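You operate a simulated robot arm through the tools that you are given. There is no shell and no other tool.

The job below is to be done with a simulated robot arm. You get a single attempt, and the scene is never put back.

## Task
Rub the crust off the plaster block and set the spare clay lump on it to stiffen.
Fine: lay the block in the work nest first; use the spare sponge and put it back; the lump sits in the middle; don't drop the plaster block. What is to be rubbed or washed off counts as gone when no trace of it is left.

It is judged by the outcome, as a careful person would: the job done as asked, and still so three seconds after it is handed in. It fails if anything else is knocked over, pushed out of place, dropped, spilled or broken.

## Robot
A 6-joint arm with a fingered hand, fixed in place. Base frame: the origin is on the floor under the middle of its stand, x ahead of it, y to its left, z up; the work surface is at about z = 800. Lengths are in mm, angles in rad, forces in N, time in s.
It reaches about 1346 mm from its shoulder. Its first joint turns from -2.601 to 2.601 rad. Payload 3.5 kg.
The tool frame sits at the grasp point between the pads (the TCP): z along the fingers, y along the line on which they close. The tips reach 26 mm beyond it. The gripper opens to 132 mm; its body begins 73 mm behind the TCP. The gripper is a hand of 4 fingers: y runs from the thumb to the fingers, the wrist lies at [0, 0, -234] in the tool frame, and closing takes about 1.5 s.
Orientation is that of the tool frame in the base frame, as a unit quaternion [x, y, z, w]. With the fingers straight down and closing along the base's y, the tool's x points along the base's -x, its y along +y and its z along -z.

## Interface
- The arm moves only by the tool step_arm. Its argument "motion" is a list of rows, each a list of 7 numbers: the turn, a rotation vector about the base's x, y, z in units of 120 degrees (1.0 is 120 degrees), then the shift along the base's x, y, z in units of 400 mm (1.0 is 400 mm), then the finger opening in mm, from 0 to 132. In form: [[wx, wy, wz, x, y, z, hand], ...]. A call has 1 to 20 rows; each row is the pose to reach, as a shift and turn from the pose commanded when the call began. A call with a number of a shift or a turn outside -1 to 1 is refused whole. A row lasts 0.2 s, in which the tool goes at most 50 mm and 0.15 rad; a call with a longer step from one row to the next is refused whole, and so is a gripper value outside its range. A pose out of reach is approached as far as the arm can. The call stops where the force on the tool passes 40 N (or 10 N more than at its start, if that is more) or the arm is blocked; 0.2 s more then pass. Each finger travels about 72 mm/s and halts on what it meets, pressing with about 24 N; the grip force reading is that of the motor and also rises with nothing between the fingers. The clock runs only during rows and for 0.2 s after the last one: add rows that repeat a pose to give the fingers time. The reply holds the time, the measured pose of the TCP, the force on the tool along the base axes, the opening and the grip force, in the units named above and with some noise, with the torque about the TCP (base axes, N m) and any sound that the robot's microphone picked up.
- Cameras (640 x 400 px; columns grow to the right, rows downward): "scene" is fixed at [396.3, -511.6, 1396.2]; the picture's right is [0.98, 0.18, 0.00], its down [0.08, -0.43, -0.90] and it looks along [-0.16, 0.89, -0.43] (base axes); focal length 368 px, centre (320, 200). "wrist" rides on the gripper at [68, 2, -97] in the tool frame; the picture's right is [-0.03, 1.00, 0.00], its down [-0.82, -0.02, -0.58] and it looks along [-0.58, -0.01, 0.82] (tool axes); focal length 270 px, centre (320, 200). There is no depth. A picture from a camera that has moved, and an enlarged one, comes with that camera's place and axes in the base frame and with its lens. The place of the scene camera against the robot may be out by one fixed shift of up to 12 mm in any direction.
- snapshot(camera): a new picture of that camera. It takes no simulated time.
- raise_lower(by): slides the trunk up (or, below 0, down) by that many mm; the arm rides with it, the base frame stays. It gives what a move gives, with no picture.
- grasp_type(shape): the hand has 4 fingers and takes this shape, open, in about a second: jaw (thumb against the fingers, like two jaws); tri (thumb and two fingers); tip (a fingertip pinch); poke (one finger out to press); point (the index stretched); flat (the hand flat); cup (the hand cupped); fist (a fist). The gripper value then closes the fingers along that shape, each until it touches; the sizes above hold for jaw. It gives what a move gives, with no picture.
- close_up(camera, box): a new picture of the part [left, top, right, bottom] of that camera's present view, enlarged. It takes no simulated time.
- finish_job(): hands the job in; it is judged then, once.

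Places have to be worked out from the pictures, the camera data and where the tool is seen. Open the gripper and draw the arm clear of the work before you hand the job in, unless the task says otherwise.

The tools are called after "Request:" as a command line: name --pt "numbers of a row" for each row, then --argument value for the rest, lists and objects as JSON in quotes. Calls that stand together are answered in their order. step_arm: Moves the arm, as the interface text tells. Its arguments: {"type":"object","properties":{"motion":{"type":"array","items":{"type":"array","items":{"type":"number"}}}},"required":["motion"]} The other tools are called the same way: raise_lower (by) moves the trunk up or down; grasp_type (shape) gives the hand a shape; snapshot (camera) takes a picture; close_up (camera, box) takes an enlarged picture of a part of a camera's view; finish_job () hands the job in.

At the start:

```text
clock: 0.0
ee_pos: [384.6, 626.8, 1047.0]
tool_rot: [0.0, 1.0, 0.0, -0.001]
contact_force: [0.4, -0.1, 0.0]
ft_torque: [-0.02, 0.03, -0.01]
grip_width: 131.8
gripper_force: 0.2
shape: jaw
trunk travel left (down, up): [-944.0, 26.0]
```

scene: 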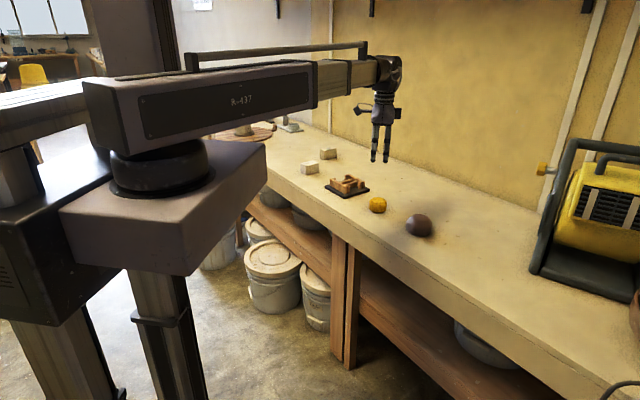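
wrist: 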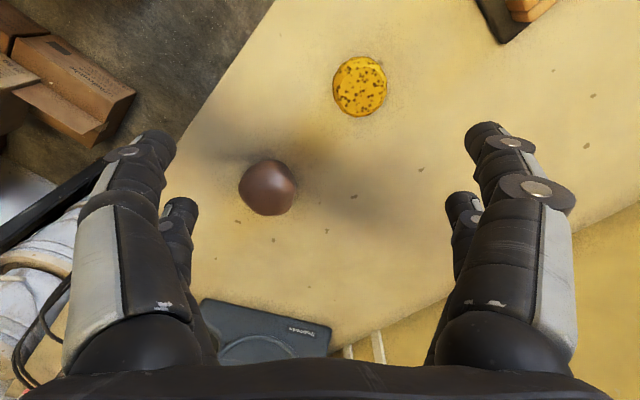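

I see a bench with two pale blocks, a wooden nest on a dark mat, a yellow sponge and a brown clay lump. I'll enlarge the scene to see which objects are which.

Request:
close_up --camera "scene" --box '[280, 130, 460, 245]'

Request:
close_up --camera "scene" --box '[200, 90, 360, 190]'

Request:
snapshot --camera "wrist"

```text
3.48 times, centred on (370, 188) of scene
camera zoom: at [396.3, -511.6, 1396.2], right [0.98, 0.18, 0.0], down [0.08, -0.43, -0.9], along [-0.16, 0.89, -0.43], focal length 1280 px, centre (146, 244)
```

zoom: 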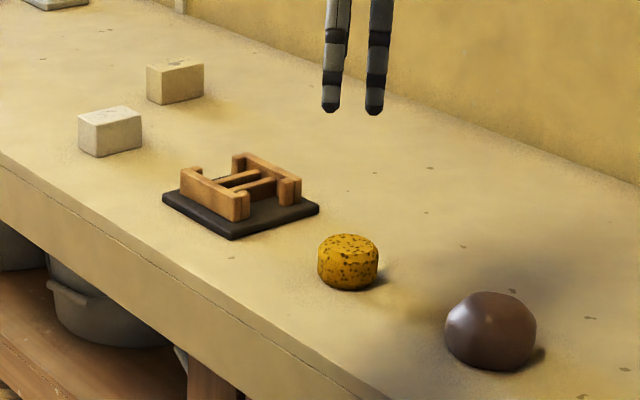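

```text
4.00 times, centred on (280, 140) of scene
camera zoom: at [396.3, -511.6, 1396.2], right [0.98, 0.18, 0.0], down [0.08, -0.43, -0.9], along [-0.16, 0.89, -0.43], focal length 1472 px, centre (480, 440)
```

zoom: 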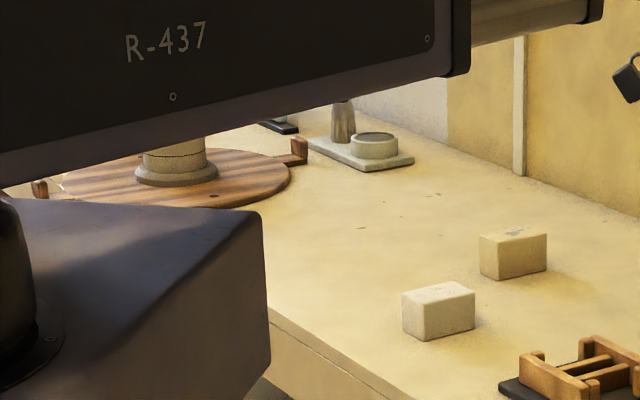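

```text
taken
camera wrist: at [314.3, 628.8, 1142.7], right [0.03, 1.0, 0.0], down [0.82, -0.02, 0.58], along [0.58, -0.01, -0.82], focal length 270 px, centre (320, 200)
```

wrist: 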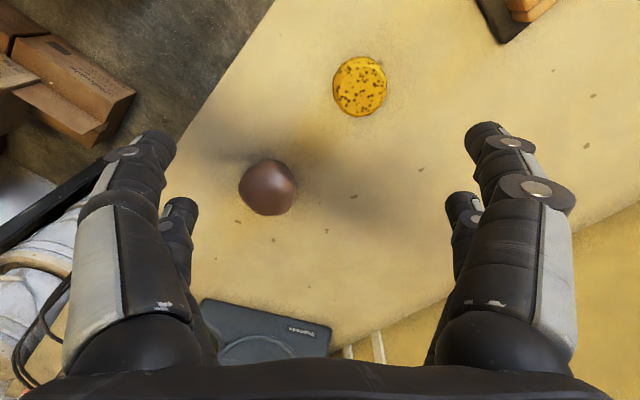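

The brown lump and yellow sponge locate to about (518, 550) and (389, 674), the nest near (264, 833), and the blocks near (76, 1006) and (125, 1226). I'll look more closely at the rest of the view for other sponges or lumps.

Request:
close_up --camera "scene" --box '[480, 120, 640, 220]'

Request:
close_up --camera "scene" --box '[480, 220, 640, 400]'

Request:
close_up --camera "scene" --box '[290, 140, 350, 178]'

Request:
close_up --camera "scene" --box '[200, 110, 310, 150]'

Request:
close_up --camera "scene" --box '[320, 170, 376, 205]'

```text
4.00 times, centred on (560, 170) of scene
camera zoom: at [396.3, -511.6, 1396.2], right [0.98, 0.18, 0.0], down [0.08, -0.43, -0.9], along [-0.16, 0.89, -0.43], focal length 1472 px, centre (-640, 320)
```

zoom: 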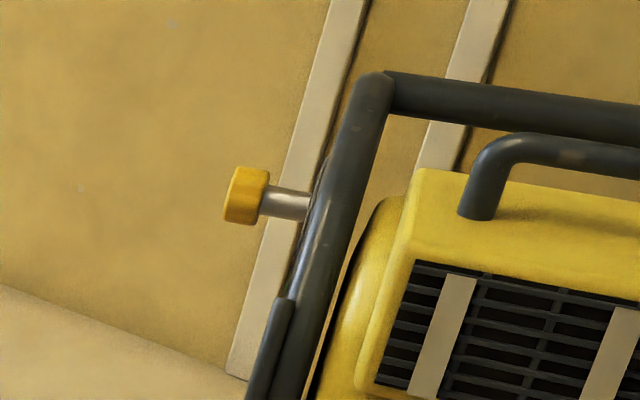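

```text
2.22 times, centred on (560, 310) of scene
camera zoom: at [396.3, -511.6, 1396.2], right [0.98, 0.18, 0.0], down [0.08, -0.43, -0.9], along [-0.16, 0.89, -0.43], focal length 818 px, centre (-213, -44)
```

zoom: 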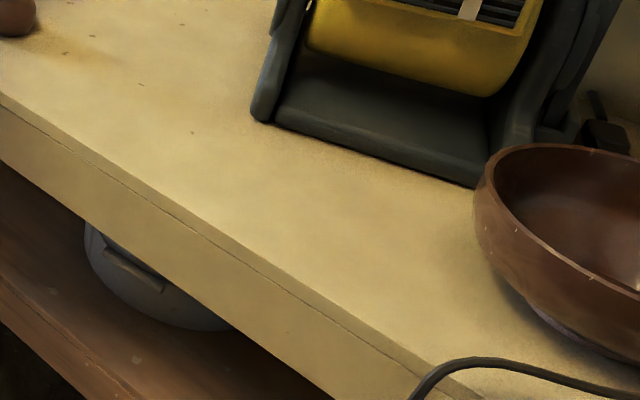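

```text
10.53 times, centred on (320, 159) of scene
camera zoom: at [396.3, -511.6, 1396.2], right [0.98, 0.18, 0.0], down [0.08, -0.43, -0.9], along [-0.16, 0.89, -0.43], focal length 3873 px, centre (320, 632)
```

zoom: 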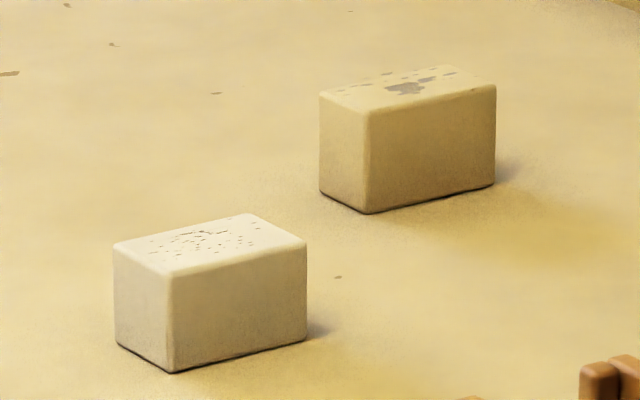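

```text
5.82 times, centred on (255, 130) of scene
camera zoom: at [396.3, -511.6, 1396.2], right [0.98, 0.18, 0.0], down [0.08, -0.43, -0.9], along [-0.16, 0.89, -0.43], focal length 2140 px, centre (698, 607)
```

zoom: 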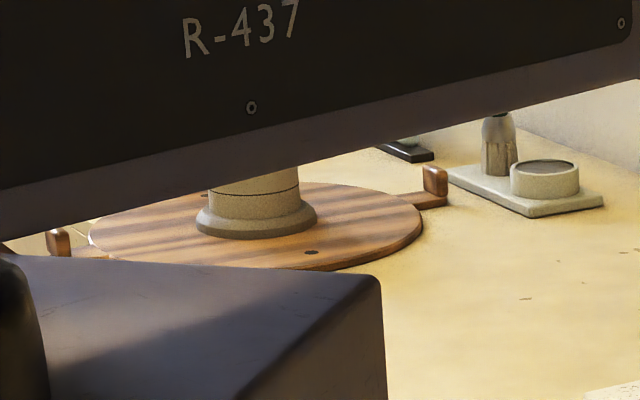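

```text
11.43 times, centred on (348, 188) of scene
camera zoom: at [396.3, -511.6, 1396.2], right [0.98, 0.18, 0.0], down [0.08, -0.43, -0.9], along [-0.16, 0.89, -0.43], focal length 4204 px, centre (0, 343)
```

zoom: 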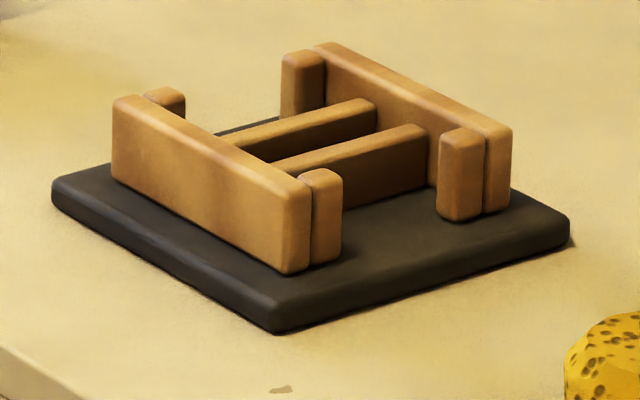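

The white block has a crackled top and the tan one has grey patches, so I need a closer look at both. The hand is well above everything at z≈1047, so I'll carry the wrist camera over towards the blocks.

Request:
step_arm --pt "0 0 0 -0.07 0.1 0 132" --pt "0 0 0 -0.14 0.2 0 132" --pt "0 0 0 -0.21 0.3 0 132" --pt "0 0 0 -0.28 0.4 0 132" --pt "0 0 0 -0.35 0.5 0 132" --pt "0 0 0 -0.42 0.6 0 132" --pt "0 0 0 -0.49 0.7 0 132" --pt "0 0 0 -0.56 0.8 0 132" --pt "0 0 0 -0.63 0.9 0 132" --pt "0 0 0 -0.7 1.0 0 132" --pt "0 0 0 -0.7 1.0 0 132"

Request:
snapshot --camera "wrist"

Request:
snapshot --camera "scene"

```text
clock: 2.4
ee_pos: [104.2, 1029.4, 1045.8]
tool_rot: [0.0, 1.0, 0.0, 0.0]
contact_force: [0.0, 0.2, 0.3]
ft_torque: [-0.04, 0.01, -0.03]
grip_width: 131.8
gripper_force: 0.2
shape: jaw
trunk travel left (down, up): [-944.0, 26.0]
```

```text
taken
camera wrist: at [34.6, 1029.9, 1142.9], right [0.03, 1.0, 0.0], down [0.82, -0.02, 0.58], along [0.58, -0.01, -0.82], focal length 270 px, centre (320, 200)
```

wrist: 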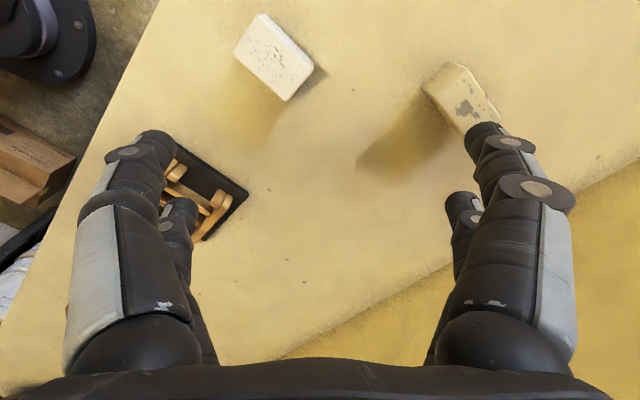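

```text
taken
```

scene: 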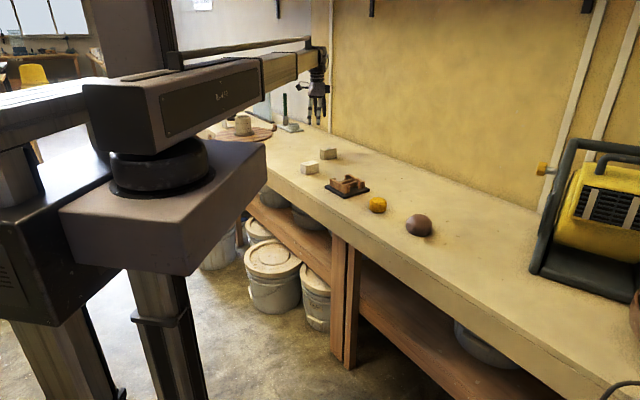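

Request:
close_up --camera "wrist" --box '[220, 0, 340, 110]'

Request:
close_up --camera "wrist" --box '[400, 50, 520, 140]'

Request:
close_up --camera "scene" --box '[200, 85, 310, 150]'

```text
3.64 times, centred on (280, 55) of wrist
camera zoom: at [34.6, 1029.9, 1142.9], right [0.03, 1.0, 0.0], down [0.82, -0.02, 0.58], along [0.58, -0.01, -0.82], focal length 983 px, centre (466, 727)
```

zoom: 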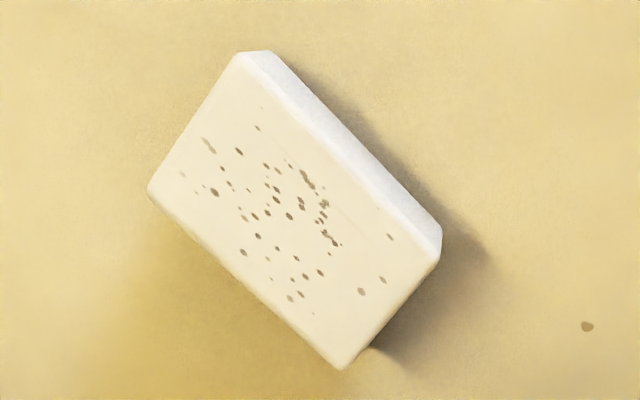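

```text
4.44 times, centred on (460, 95) of wrist
camera zoom: at [34.6, 1029.9, 1142.9], right [0.03, 1.0, 0.0], down [0.82, -0.02, 0.58], along [0.58, -0.01, -0.82], focal length 1201 px, centre (-302, 667)
```

zoom: 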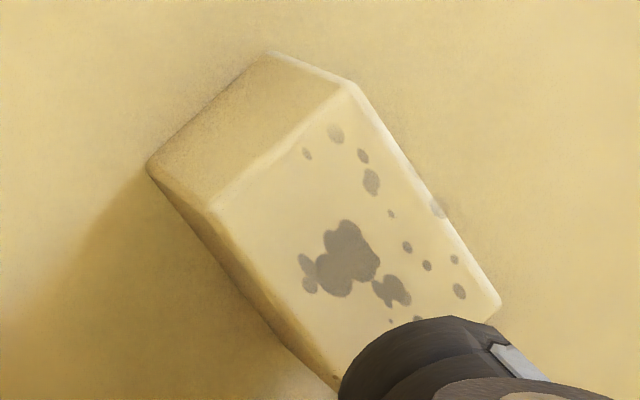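

```text
5.82 times, centred on (255, 118) of scene
camera zoom: at [396.3, -511.6, 1396.2], right [0.98, 0.18, 0.0], down [0.08, -0.43, -0.9], along [-0.16, 0.89, -0.43], focal length 2140 px, centre (698, 680)
```

zoom: 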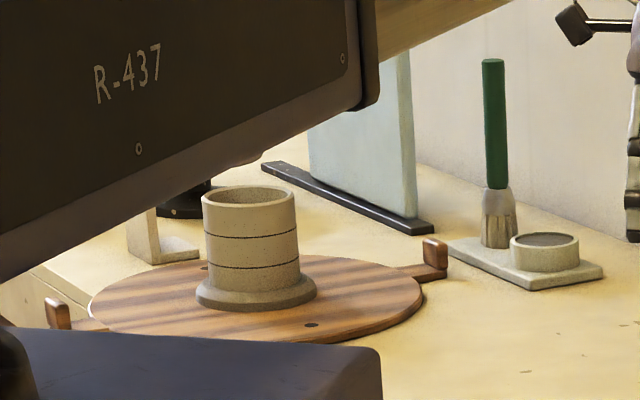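

The white block has small brown specks and the tan block has grey patches, and I can't yet tell which one is the crusted plaster. I'll bring the wrist camera lower over the white block first.

Request:
step_arm --pt "0 0 0 -0.065 -0.0275 -0.06 132" --pt "0 0 0 -0.13 -0.055 -0.12 132" --pt "0 0 0 -0.195 -0.0825 -0.18 132" --pt "0 0 0 -0.26 -0.11 -0.24 132" --pt "0 0 0 -0.26 -0.11 -0.24 132"

Request:
snapshot --camera "wrist"

Request:
close_up --camera "wrist" --box '[240, 100, 400, 260]'

```text
clock: 3.6
ee_pos: [0.2, 986.3, 1046.1]
tool_rot: [0.0, 1.0, -0.001, 0.001]
contact_force: [0.3, -0.4, -0.3]
ft_torque: [0.03, 0.02, -0.03]
grip_width: 132.1
gripper_force: 0.1
shape: jaw
out of reach, approached as far as the arm can: row 1, 2, 3, 4, 5
trunk travel left (down, up): [-944.0, 26.0]
```

```text
taken
camera wrist: at [-68.6, 986.6, 1142.7], right [0.03, 1.0, 0.0], down [0.82, -0.02, 0.58], along [0.58, -0.01, -0.82], focal length 270 px, centre (320, 200)
```

wrist: 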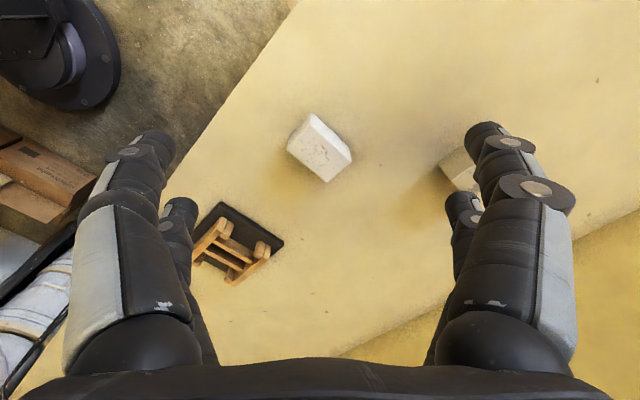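

```text
2.50 times, centred on (320, 180) of wrist
camera zoom: at [-68.6, 986.6, 1142.7], right [0.03, 1.0, 0.0], down [0.82, -0.02, 0.58], along [0.58, -0.01, -0.82], focal length 676 px, centre (320, 250)
```

zoom: 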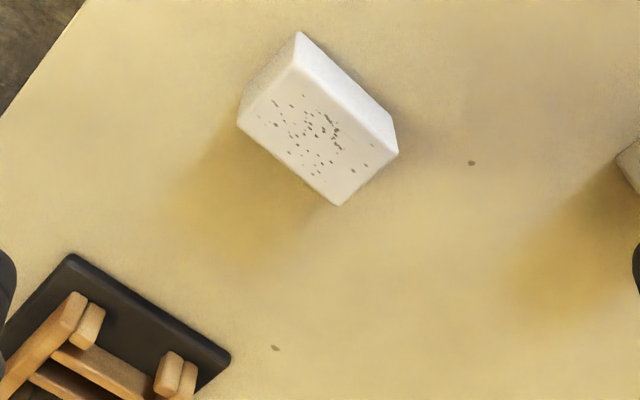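

The arm couldn't come down by itself (z stayed at 1046), so height must come from the trunk. I'll lower the trunk 100 mm and look again.

Request:
raise_lower --by -100

Request:
snapshot --camera "wrist"

Request:
close_up --camera "wrist" --box '[240, 60, 400, 160]'

Request:
snapshot --camera "scene"

```text
clock: 4.9
ee_pos: [2.1, 985.6, 947.5]
tool_rot: [0.0, 1.0, 0.0, 0.0]
contact_force: [-0.6, 0.3, -0.9]
ft_torque: [0.0, 0.01, -0.02]
grip_width: 131.9
gripper_force: 0.1
shape: jaw
trunk travel left (down, up): [-844.0, 126.0]
```

```text
taken
camera wrist: at [-68.3, 986.5, 1042.9], right [0.03, 1.0, 0.0], down [0.82, -0.02, 0.58], along [0.58, -0.01, -0.82], focal length 270 px, centre (320, 200)
```

wrist: 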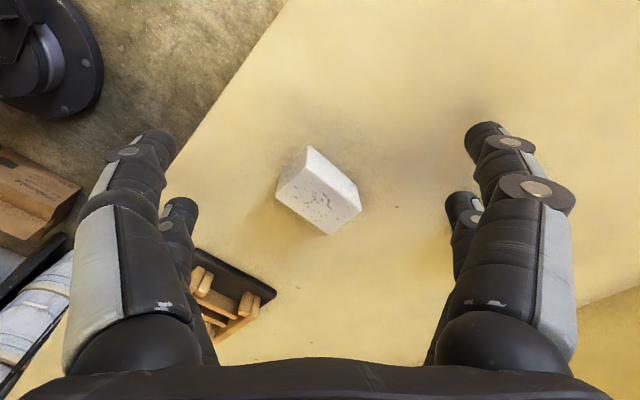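

```text
4.00 times, centred on (320, 110) of wrist
camera zoom: at [-68.3, 986.5, 1042.9], right [0.03, 1.0, 0.0], down [0.82, -0.02, 0.58], along [0.58, -0.01, -0.82], focal length 1081 px, centre (320, 560)
```

zoom: 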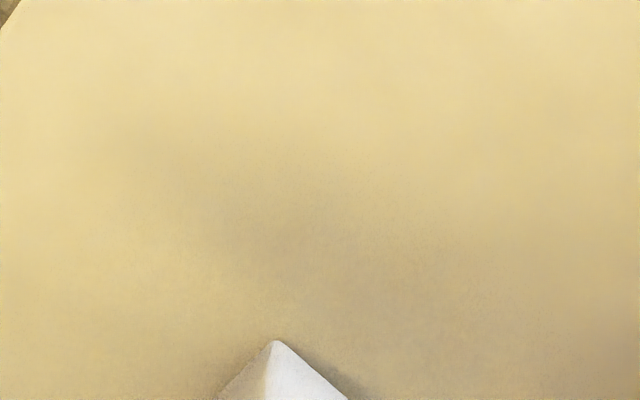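

```text
taken
```

scene: 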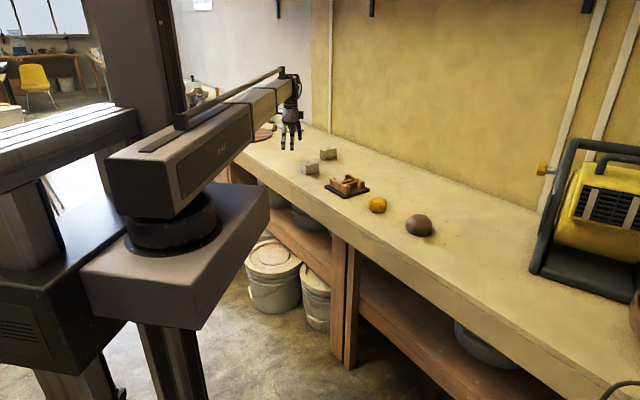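

The trunk lowers cleanly and TCP z is now 947. I'll enlarge the white block from this closer view.

Request:
close_up --camera "wrist" --box '[264, 140, 376, 240]'

Request:
close_up --camera "scene" --box '[295, 140, 345, 178]'

```text
4.00 times, centred on (320, 190) of wrist
camera zoom: at [-68.3, 986.5, 1042.9], right [0.03, 1.0, 0.0], down [0.82, -0.02, 0.58], along [0.58, -0.01, -0.82], focal length 1081 px, centre (320, 240)
```

zoom: 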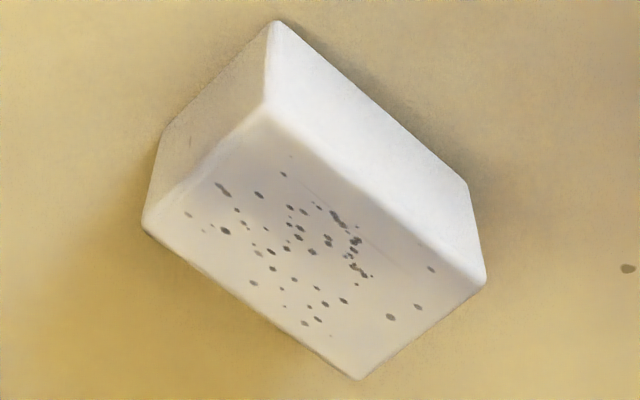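

```text
10.53 times, centred on (320, 159) of scene
camera zoom: at [396.3, -511.6, 1396.2], right [0.98, 0.18, 0.0], down [0.08, -0.43, -0.9], along [-0.16, 0.89, -0.43], focal length 3873 px, centre (320, 632)
```

zoom: 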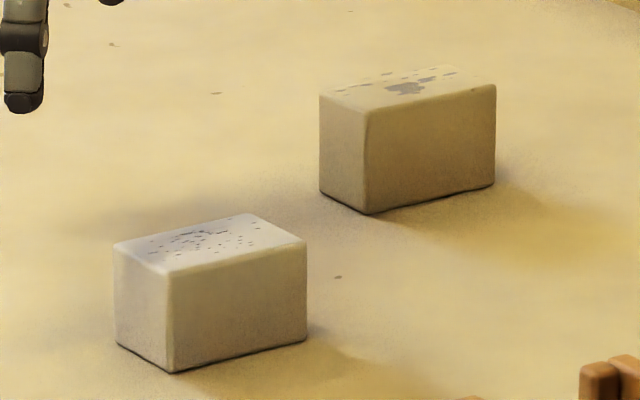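

The white block shows a fine dark speckle on its top face. Next I'll move over the tan block, estimated near (114, 1178), for the same close look.

Request:
step_arm --pt "0 0 0 0.02 0.095 0 132" --pt "0 0 0 0.04 0.19 0 132" --pt "0 0 0 0.06 0.285 0 132" --pt "0 0 0 0.08 0.38 0 132" --pt "0 0 0 0.1 0.475 0 132" --pt "0 0 0 0.1 0.475 0 132"

Request:
snapshot --camera "wrist"

Request:
close_up --camera "wrist" --box '[264, 140, 376, 240]'

```text
clock: 6.3
ee_pos: [39.6, 1112.7, 945.7]
tool_rot: [0.0, 1.0, 0.0, -0.001]
contact_force: [-0.3, 0.1, 0.5]
ft_torque: [-0.01, 0.04, 0.01]
grip_width: 132.0
gripper_force: 0.1
shape: jaw
out of reach, approached as far as the arm can: row 4, 5, 6
trunk travel left (down, up): [-844.0, 126.0]
```

```text
taken
camera wrist: at [-29.5, 1113.2, 1042.8], right [0.03, 1.0, 0.0], down [0.82, -0.02, 0.58], along [0.58, -0.01, -0.82], focal length 270 px, centre (320, 200)
```

wrist: 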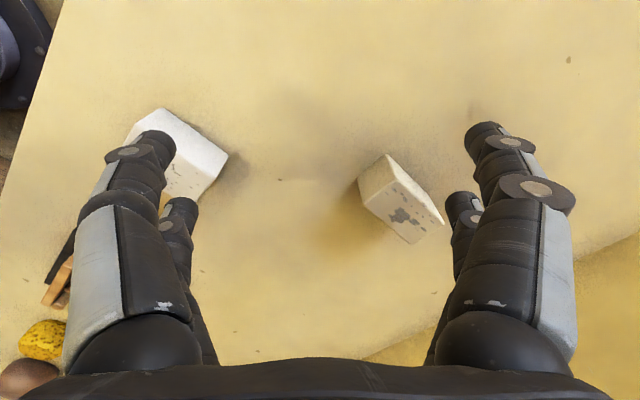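

```text
4.00 times, centred on (320, 190) of wrist
camera zoom: at [-29.5, 1113.2, 1042.8], right [0.03, 1.0, 0.0], down [0.82, -0.02, 0.58], along [0.58, -0.01, -0.82], focal length 1081 px, centre (320, 240)
```

zoom: 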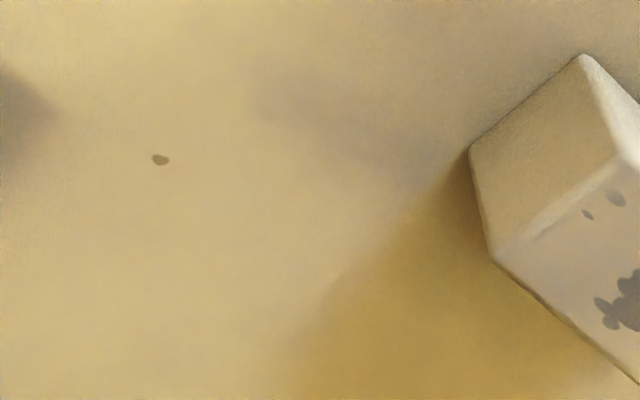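

The vertical hand stops at about 1113 mm radius, so the tan block lies beyond that reach. I'll enlarge it from here to compare markings.

Request:
close_up --camera "wrist" --box '[344, 145, 456, 250]'

Request:
close_up --camera "scene" --box '[300, 135, 350, 170]'

```text
3.81 times, centred on (400, 198) of wrist
camera zoom: at [-29.5, 1113.2, 1042.8], right [0.03, 1.0, 0.0], down [0.82, -0.02, 0.58], along [0.58, -0.01, -0.82], focal length 1030 px, centre (15, 210)
```

zoom: 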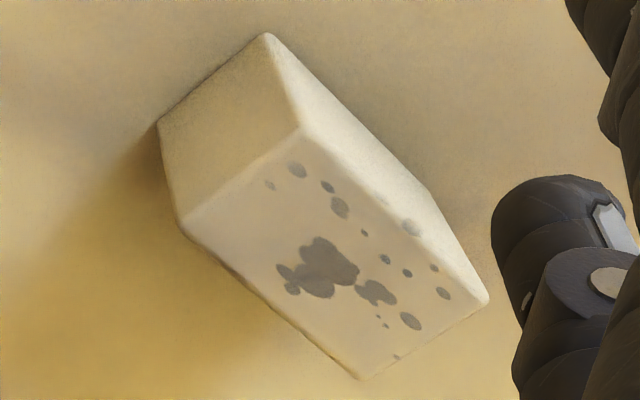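

```text
11.43 times, centred on (325, 152) of scene
camera zoom: at [396.3, -511.6, 1396.2], right [0.98, 0.18, 0.0], down [0.08, -0.43, -0.9], along [-0.16, 0.89, -0.43], focal length 4204 px, centre (263, 743)
```

zoom: 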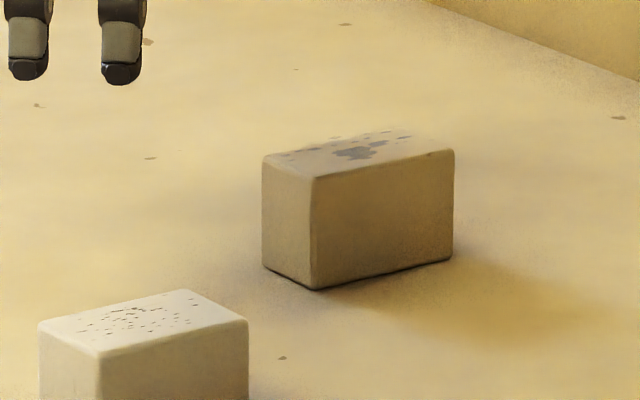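

Working from the corners, the white block is roughly 68×41×44 mm centred near (76, 983), and the tan one roughly 71×36×50 mm centred near (121, 1185). I'll look at the nest from above, because its inner size should show which block belongs there.

Request:
step_arm --pt "0 0 0 0.041 -0.103 0 132" --pt "0 0 0 0.082 -0.206 0 132" --pt "0 0 0 0.123 -0.309 0 132" --pt "0 0 0 0.164 -0.411 0 132" --pt "0 0 0 0.205 -0.514 0 132" --pt "0 0 0 0.246 -0.617 0 132" --pt "0 0 0 0.2875 -0.72 0 132" --pt "0 0 0 0.2875 -0.72 0 132"

Request:
snapshot --camera "wrist"

Request:
close_up --camera "wrist" --box '[230, 100, 430, 260]'

```text
clock: 8.1
ee_pos: [156.0, 820.9, 945.2]
tool_rot: [0.0, 1.0, 0.0, 0.001]
contact_force: [-1.1, 0.0, 0.5]
ft_torque: [0.0, 0.03, -0.01]
grip_width: 131.9
gripper_force: 0.0
shape: jaw
out of reach, approached as far as the arm can: row 5, 6
trunk travel left (down, up): [-844.0, 126.0]
```

```text
taken
camera wrist: at [86.8, 822.5, 1042.8], right [0.03, 1.0, 0.0], down [0.82, -0.02, 0.58], along [0.58, -0.01, -0.82], focal length 270 px, centre (320, 200)
```

wrist: 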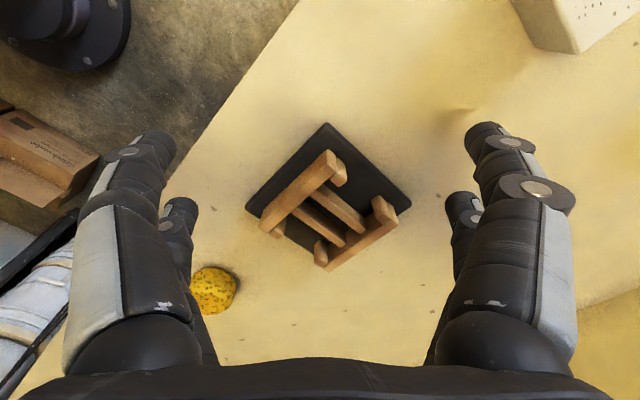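

```text
2.50 times, centred on (330, 180) of wrist
camera zoom: at [86.8, 822.5, 1042.8], right [0.03, 1.0, 0.0], down [0.82, -0.02, 0.58], along [0.58, -0.01, -0.82], focal length 676 px, centre (295, 250)
```

zoom: 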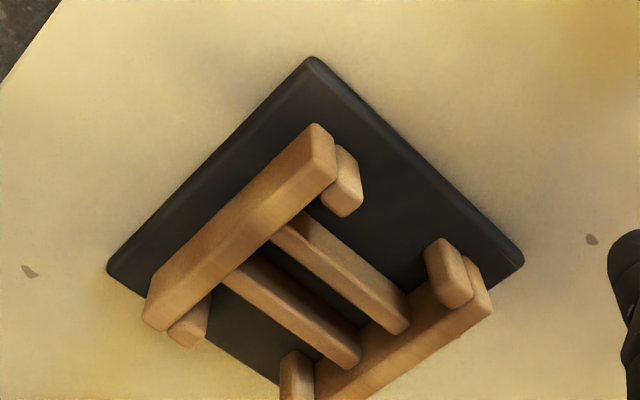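

The nest is an open frame: two side walls with end lips and two crossbars between them. I'll take a sharper crop to measure its inner pocket.

Request:
close_up --camera "wrist" --box '[240, 118, 416, 278]'

Request:
close_up --camera "wrist" --box '[270, 140, 400, 240]'

Request:
close_up --camera "scene" --box '[320, 170, 376, 205]'

```text
2.50 times, centred on (328, 198) of wrist
camera zoom: at [86.8, 822.5, 1042.8], right [0.03, 1.0, 0.0], down [0.82, -0.02, 0.58], along [0.58, -0.01, -0.82], focal length 676 px, centre (300, 205)
```

zoom: 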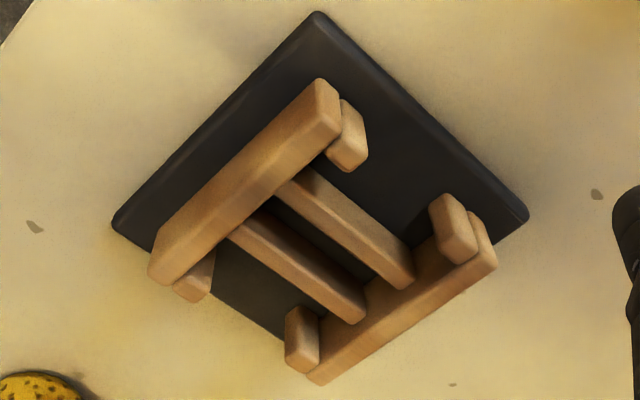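

```text
4.00 times, centred on (335, 190) of wrist
camera zoom: at [86.8, 822.5, 1042.8], right [0.03, 1.0, 0.0], down [0.82, -0.02, 0.58], along [0.58, -0.01, -0.82], focal length 1081 px, centre (260, 240)
```

zoom: 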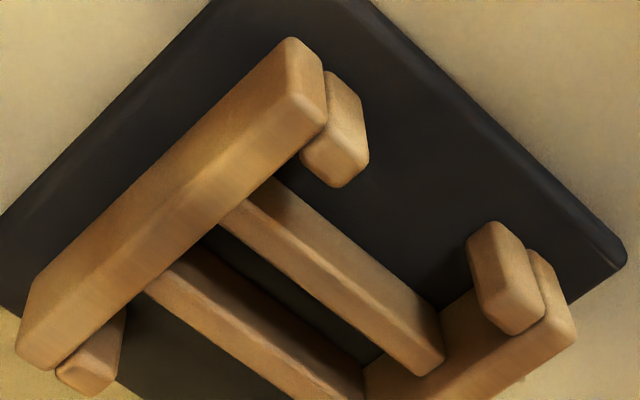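

```text
11.43 times, centred on (348, 188) of scene
camera zoom: at [396.3, -511.6, 1396.2], right [0.98, 0.18, 0.0], down [0.08, -0.43, -0.9], along [-0.16, 0.89, -0.43], focal length 4204 px, centre (0, 343)
```

zoom: 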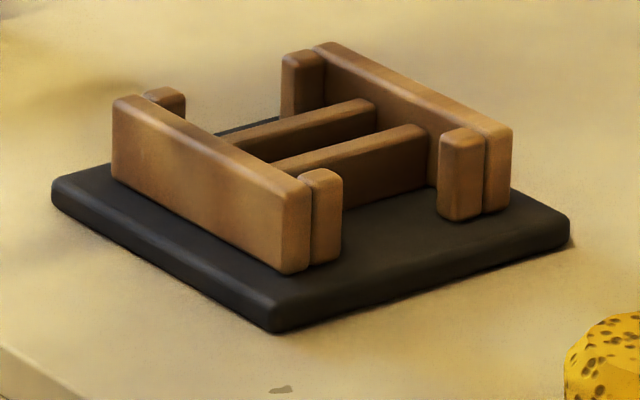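

The nest mat is about 130 mm square, turned 45°, and centred near (262.5, 828). To measure the pocket properly I'll tilt the hand 35° so the wrist camera looks straight down over it, letting the TCP rise 43 mm to keep the wrist height unchanged.

Request:
step_arm --pt "0 0.0588 0 0.053 0.0035 0.0215 132" --pt "0 0.1176 0 0.106 0.007 0.043 132" --pt "0 0.1764 0 0.159 0.0105 0.0645 132" --pt "0 0.2352 0 0.212 0.014 0.086 132" --pt "0 0.294 0 0.265 0.0175 0.1075 132" --pt "0 0.294 0 0.265 0.0175 0.1075 132"

Request:
snapshot --camera "wrist"

Request:
close_up --camera "wrist" --box '[240, 150, 400, 250]'

```text
clock: 9.5
ee_pos: [262.9, 829.5, 988.6]
tool_rot: [0.0, 0.952, 0.0, -0.305]
contact_force: [0.8, 0.0, -0.8]
ft_torque: [0.02, 0.02, -0.02]
grip_width: 131.9
gripper_force: 0.0
shape: jaw
out of reach, approached as far as the arm can: row 1, 2, 3, 4
trunk travel left (down, up): [-844.0, 126.0]
```

```text
taken
camera wrist: at [262.2, 829.5, 1107.9], right [0.02, 1.0, -0.01], down [1.0, -0.02, 0.0], along [0.0, -0.01, -1.0], focal length 270 px, centre (320, 200)
```

wrist: 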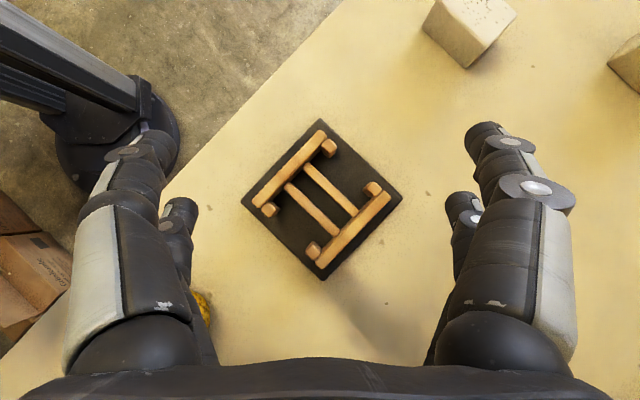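

```text
4.00 times, centred on (320, 200) of wrist
camera zoom: at [262.2, 829.5, 1107.9], right [0.02, 1.0, -0.01], down [1.0, -0.02, 0.0], along [0.0, -0.01, -1.0], focal length 1081 px, centre (320, 200)
```

zoom: 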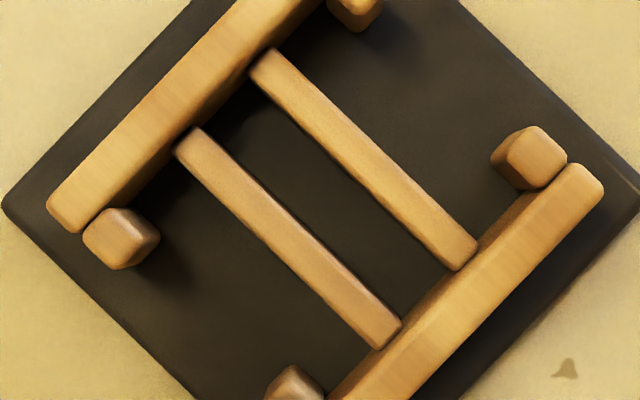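

The view is now straight down and clear. I'll crop the full nest, and also the white block at the top of the view.

Request:
close_up --camera "wrist" --box '[232, 115, 410, 285]'

Request:
close_up --camera "wrist" --box '[270, 115, 398, 195]'

Request:
close_up --camera "wrist" --box '[245, 200, 373, 280]'

```text
2.35 times, centred on (321, 200) of wrist
camera zoom: at [262.2, 829.5, 1107.9], right [0.02, 1.0, -0.01], down [1.0, -0.02, 0.0], along [0.0, -0.01, -1.0], focal length 636 px, centre (318, 200)
```

zoom: 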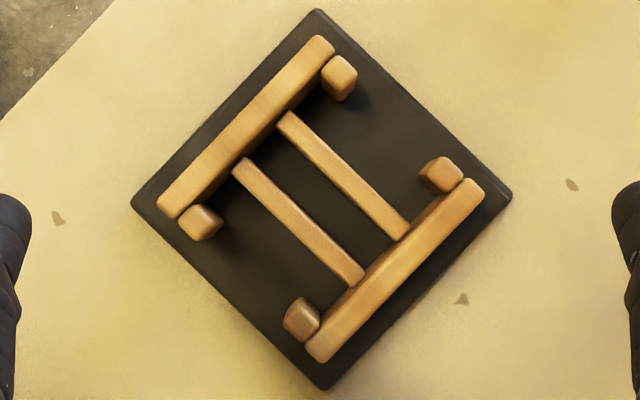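

```text
5.00 times, centred on (334, 155) of wrist
camera zoom: at [262.2, 829.5, 1107.9], right [0.02, 1.0, -0.01], down [1.0, -0.02, 0.0], along [0.0, -0.01, -1.0], focal length 1351 px, centre (250, 425)
```

zoom: 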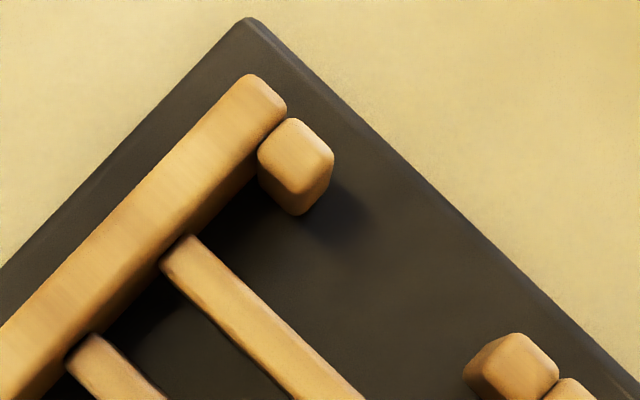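

```text
5.00 times, centred on (309, 240) of wrist
camera zoom: at [262.2, 829.5, 1107.9], right [0.02, 1.0, -0.01], down [1.0, -0.02, 0.0], along [0.0, -0.01, -1.0], focal length 1351 px, centre (375, 0)
```

zoom: 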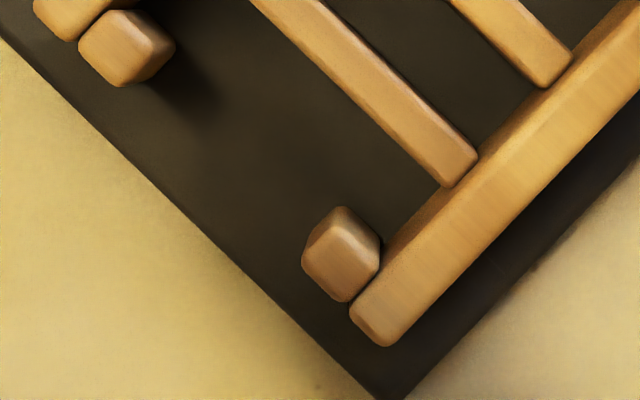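

The pocket measures about 77 mm between walls and 79 mm between lips, at 45°, so either block would fit. I'll take the same straight-down view between the two blocks to compare their materials and marks side by side.

Request:
step_arm --pt "0 0 0 -0.068 0.096 0 132" --pt "0 0 0 -0.136 0.192 0 132" --pt "0 0 0 -0.204 0.288 0 132" --pt "0 0 0 -0.272 0.384 0 132" --pt "0 0 0 -0.34 0.48 0 132" --pt "0 0 0 -0.408 0.575 0 132" --pt "0 0 0 -0.408 0.575 0 132"

Request:
snapshot --camera "wrist"

Request:
close_up --camera "wrist" --box '[210, 120, 450, 280]'

```text
clock: 11.1
ee_pos: [97.1, 1060.1, 989.6]
tool_rot: [0.0, 0.953, 0.0, -0.304]
contact_force: [0.2, 0.2, 0.5]
ft_torque: [0.02, 0.01, 0.03]
grip_width: 132.0
gripper_force: 0.1
shape: jaw
trunk travel left (down, up): [-844.0, 126.0]
```

```text
taken
camera wrist: at [96.4, 1061.0, 1107.6], right [0.02, 1.0, -0.01], down [1.0, -0.02, 0.0], along [0.0, -0.01, -1.0], focal length 270 px, centre (320, 200)
```

wrist: 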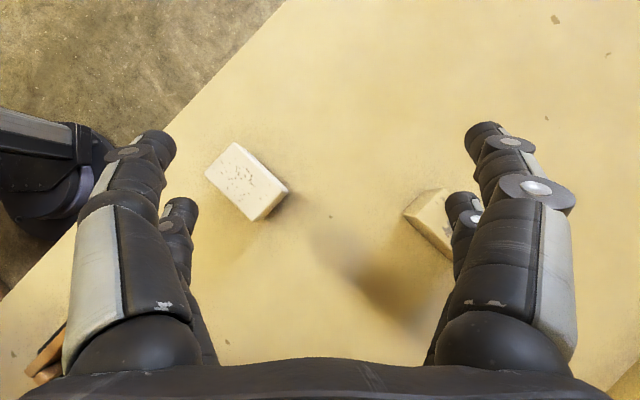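

```text
2.50 times, centred on (330, 200) of wrist
camera zoom: at [96.4, 1061.0, 1107.6], right [0.02, 1.0, -0.01], down [1.0, -0.02, 0.0], along [0.0, -0.01, -1.0], focal length 676 px, centre (295, 200)
```

zoom: 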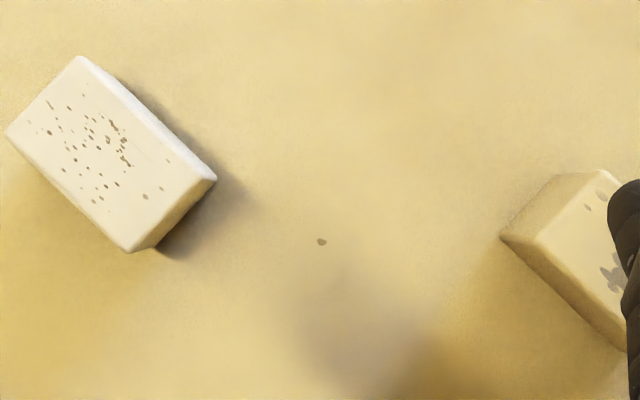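

In the same light the left block is clearly white and the right one yellowish-tan. I'll zoom in on both tops to judge whether the marks are pores or a crust.

Request:
close_up --camera "wrist" --box '[205, 140, 290, 222]'

Request:
close_up --camera "wrist" --box '[222, 155, 270, 190]'

Request:
step_arm --pt "0 0 0 0.01 0.08 0 132" --pt "0 0 0 0.02 0.16 0 132" --pt "0 0 0 0.02 0.16 0 132"

Request:
snapshot --camera "wrist"

```text
4.88 times, centred on (248, 181) of wrist
camera zoom: at [96.4, 1061.0, 1107.6], right [0.02, 1.0, -0.01], down [1.0, -0.02, 0.0], along [0.0, -0.01, -1.0], focal length 1318 px, centre (674, 293)
```

zoom: 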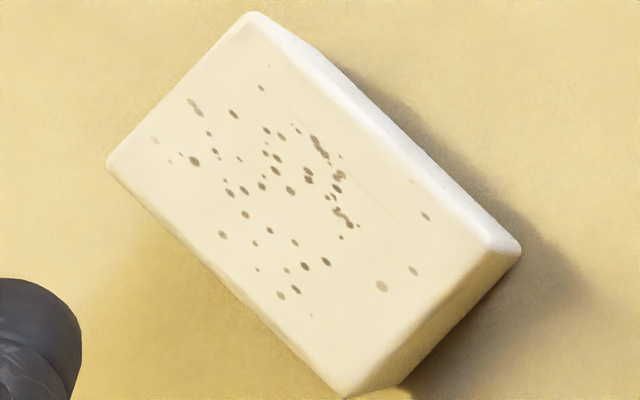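

```text
11.43 times, centred on (246, 172) of wrist
camera zoom: at [96.4, 1061.0, 1107.6], right [0.02, 1.0, -0.01], down [1.0, -0.02, 0.0], along [0.0, -0.01, -1.0], focal length 3089 px, centre (1166, 514)
```

zoom: 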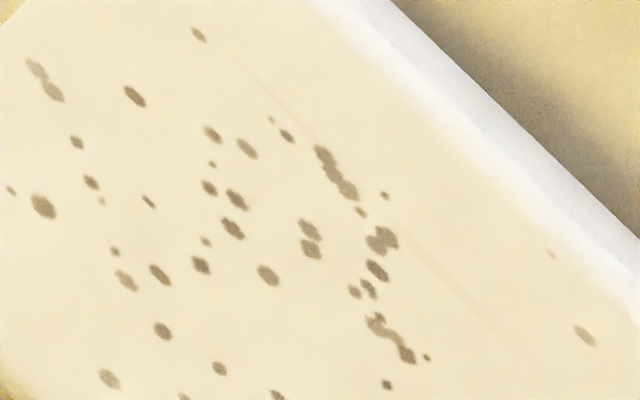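

```text
clock: 11.9
ee_pos: [101.6, 1095.4, 988.1]
tool_rot: [0.0, 0.953, 0.001, -0.303]
contact_force: [-0.9, 0.5, -0.3]
ft_torque: [-0.06, -0.02, -0.03]
grip_width: 131.8
gripper_force: 0.1
shape: jaw
out of reach, approached as far as the arm can: row 2, 3
trunk travel left (down, up): [-844.0, 126.0]
```

```text
taken
camera wrist: at [100.3, 1097.7, 1107.3], right [0.02, 1.0, -0.01], down [1.0, -0.02, 0.0], along [0.0, -0.01, -1.0], focal length 270 px, centre (320, 200)
```

wrist: 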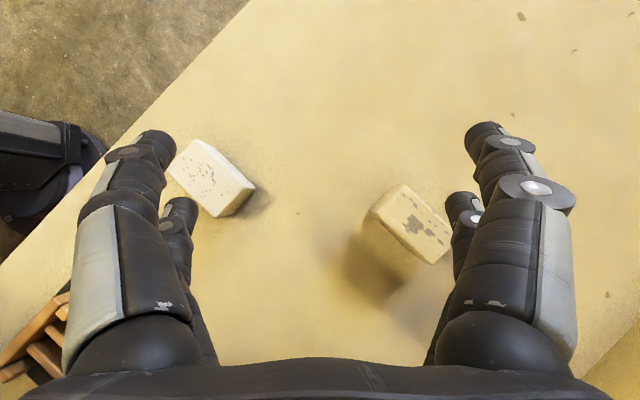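

The marks on the white block lie on its top face like a deposit, and plaster is white, so I take the white block as the plaster block, centred at about (77, 983.3) with its long axis at 45°. The nest pocket centre is about (261.6, 828). I'll bring the hand upright again and move back towards the white block.

Request:
step_arm --pt "0 -0.0588 0 -0.012 -0.056 -0.038 132" --pt "0 -0.1176 0 -0.024 -0.112 -0.068 132" --pt "0 -0.1764 0 -0.036 -0.168 -0.09 132" --pt "0 -0.2352 0 -0.048 -0.224 -0.103 132" --pt "0 -0.294 0 -0.06 -0.28 -0.1075 132" --pt "0 -0.294 0 -0.06 -0.28 -0.1075 132"

Request:
close_up --camera "scene" --box '[325, 172, 372, 202]'

```text
clock: 13.3
ee_pos: [78.3, 983.7, 945.2]
tool_rot: [0.0, 1.0, 0.0, 0.001]
contact_force: [0.0, 0.0, 0.3]
ft_torque: [0.0, -0.02, 0.04]
grip_width: 131.9
gripper_force: 0.0
shape: jaw
trunk travel left (down, up): [-844.0, 126.0]
```

```text
13.33 times, centred on (348, 187) of scene
camera zoom: at [396.3, -511.6, 1396.2], right [0.98, 0.18, 0.0], down [0.08, -0.43, -0.9], along [-0.16, 0.89, -0.43], focal length 4905 px, centre (-60, 373)
```

zoom: 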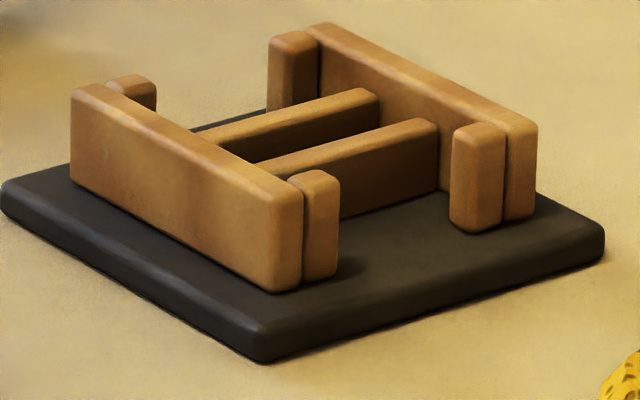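

The hand is upright at (78, 984, 945). Bars stand about 20 mm above the mat and walls about 28 mm, so a block resting there would have its base near z≈830. I'll yaw the hand 45° so it closes across the block's short side, then check centring.

Request:
step_arm --pt "0 0 0.0625 -0.002 0 0 132" --pt "0 0 0.125 -0.002 0 0 132" --pt "0 0 0.1875 -0.002 0 0 132" --pt "0 0 0.25 -0.002 0 0 132" --pt "0 0 0.3125 -0.002 0 0 132" --pt "0 0 0.375 -0.002 0 0 132" --pt "0 0 0.375 -0.002 0 0 132"

Request:
snapshot --camera "wrist"

Request:
snapshot --camera "scene"

```text
clock: 14.9
ee_pos: [76.7, 985.3, 945.7]
tool_rot: [-0.384, 0.923, 0.0, 0.0]
contact_force: [-0.1, -1.3, 0.9]
ft_torque: [0.01, -0.01, 0.03]
grip_width: 132.0
gripper_force: 0.0
shape: jaw
trunk travel left (down, up): [-844.0, 126.0]
```

```text
taken
camera wrist: at [26.0, 937.2, 1042.7], right [-0.69, 0.72, 0.0], down [0.59, 0.56, 0.58], along [0.42, 0.4, -0.82], focal length 270 px, centre (320, 200)
```

wrist: 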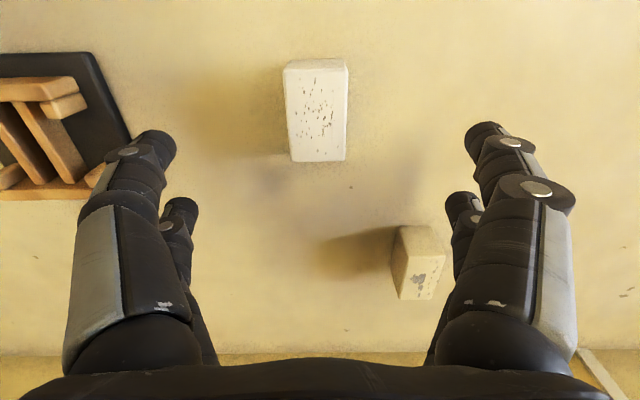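

```text
taken
```

scene: 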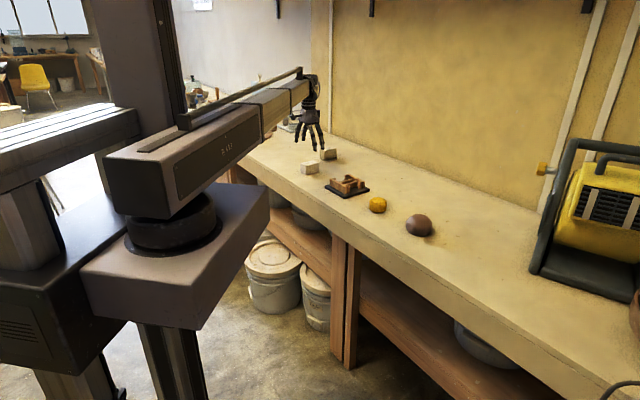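

The block is now square with the hand and close to centred. I'll zoom in to measure its lateral offset before descending.

Request:
close_up --camera "wrist" --box '[260, 45, 380, 170]'

```text
3.20 times, centred on (320, 108) of wrist
camera zoom: at [26.0, 937.2, 1042.7], right [-0.69, 0.72, 0.0], down [0.59, 0.56, 0.58], along [0.42, 0.4, -0.82], focal length 865 px, centre (320, 496)
```

zoom: 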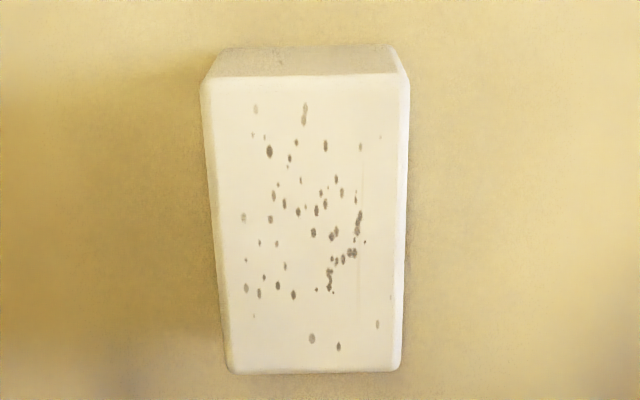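

The block centre sits within about 1.5 mm of the tool axis. I'll nudge 1 mm, pre-close the fingers to 80 mm, and start lowering with the trunk.

Request:
step_arm --pt "0 0 0 0.00175 -0.00175 0 110" --pt "0 0 0 0.00175 -0.00175 0 80" --pt "0 0 0 0.00175 -0.00175 0 80" --pt "0 0 0 0.00175 -0.00175 0 80"

Request:
raise_lower --by -70

Request:
snapshot --camera "wrist"

Request:
close_up --camera "scene" --box '[280, 90, 380, 200]'

```text
clock: 15.9
ee_pos: [76.8, 985.7, 946.6]
tool_rot: [-0.382, 0.924, 0.0, 0.0]
contact_force: [-0.4, 0.4, 0.4]
ft_torque: [0.0, 0.0, 0.0]
grip_width: 80.6
gripper_force: 0.0
shape: jaw
trunk travel left (down, up): [-844.0, 126.0]
```

```text
clock: 17.0
ee_pos: [78.5, 984.5, 875.6]
tool_rot: [-0.383, 0.924, -0.001, 0.0]
contact_force: [0.0, 0.3, 0.4]
ft_torque: [0.03, -0.01, -0.03]
grip_width: 80.5
gripper_force: 0.1
shape: jaw
trunk travel left (down, up): [-774.0, 196.0]
```

```text
taken
camera wrist: at [26.6, 936.2, 972.9], right [-0.69, 0.72, 0.0], down [0.59, 0.56, 0.58], along [0.42, 0.4, -0.82], focal length 270 px, centre (320, 200)
```

wrist: 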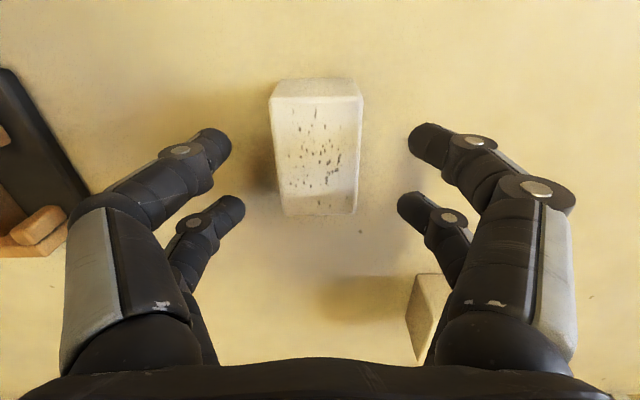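

```text
3.64 times, centred on (330, 145) of scene
camera zoom: at [396.3, -511.6, 1396.2], right [0.98, 0.18, 0.0], down [0.08, -0.43, -0.9], along [-0.16, 0.89, -0.43], focal length 1338 px, centre (284, 400)
```

zoom: 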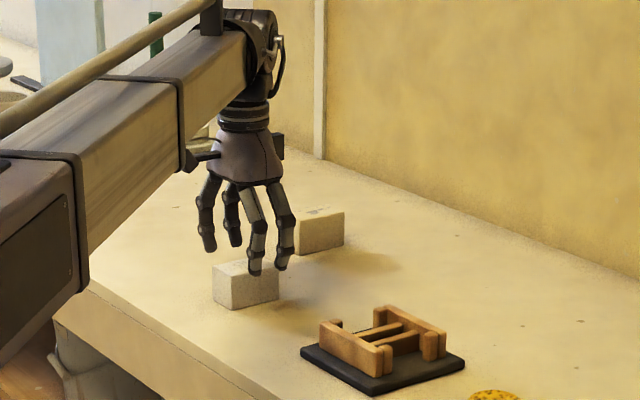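

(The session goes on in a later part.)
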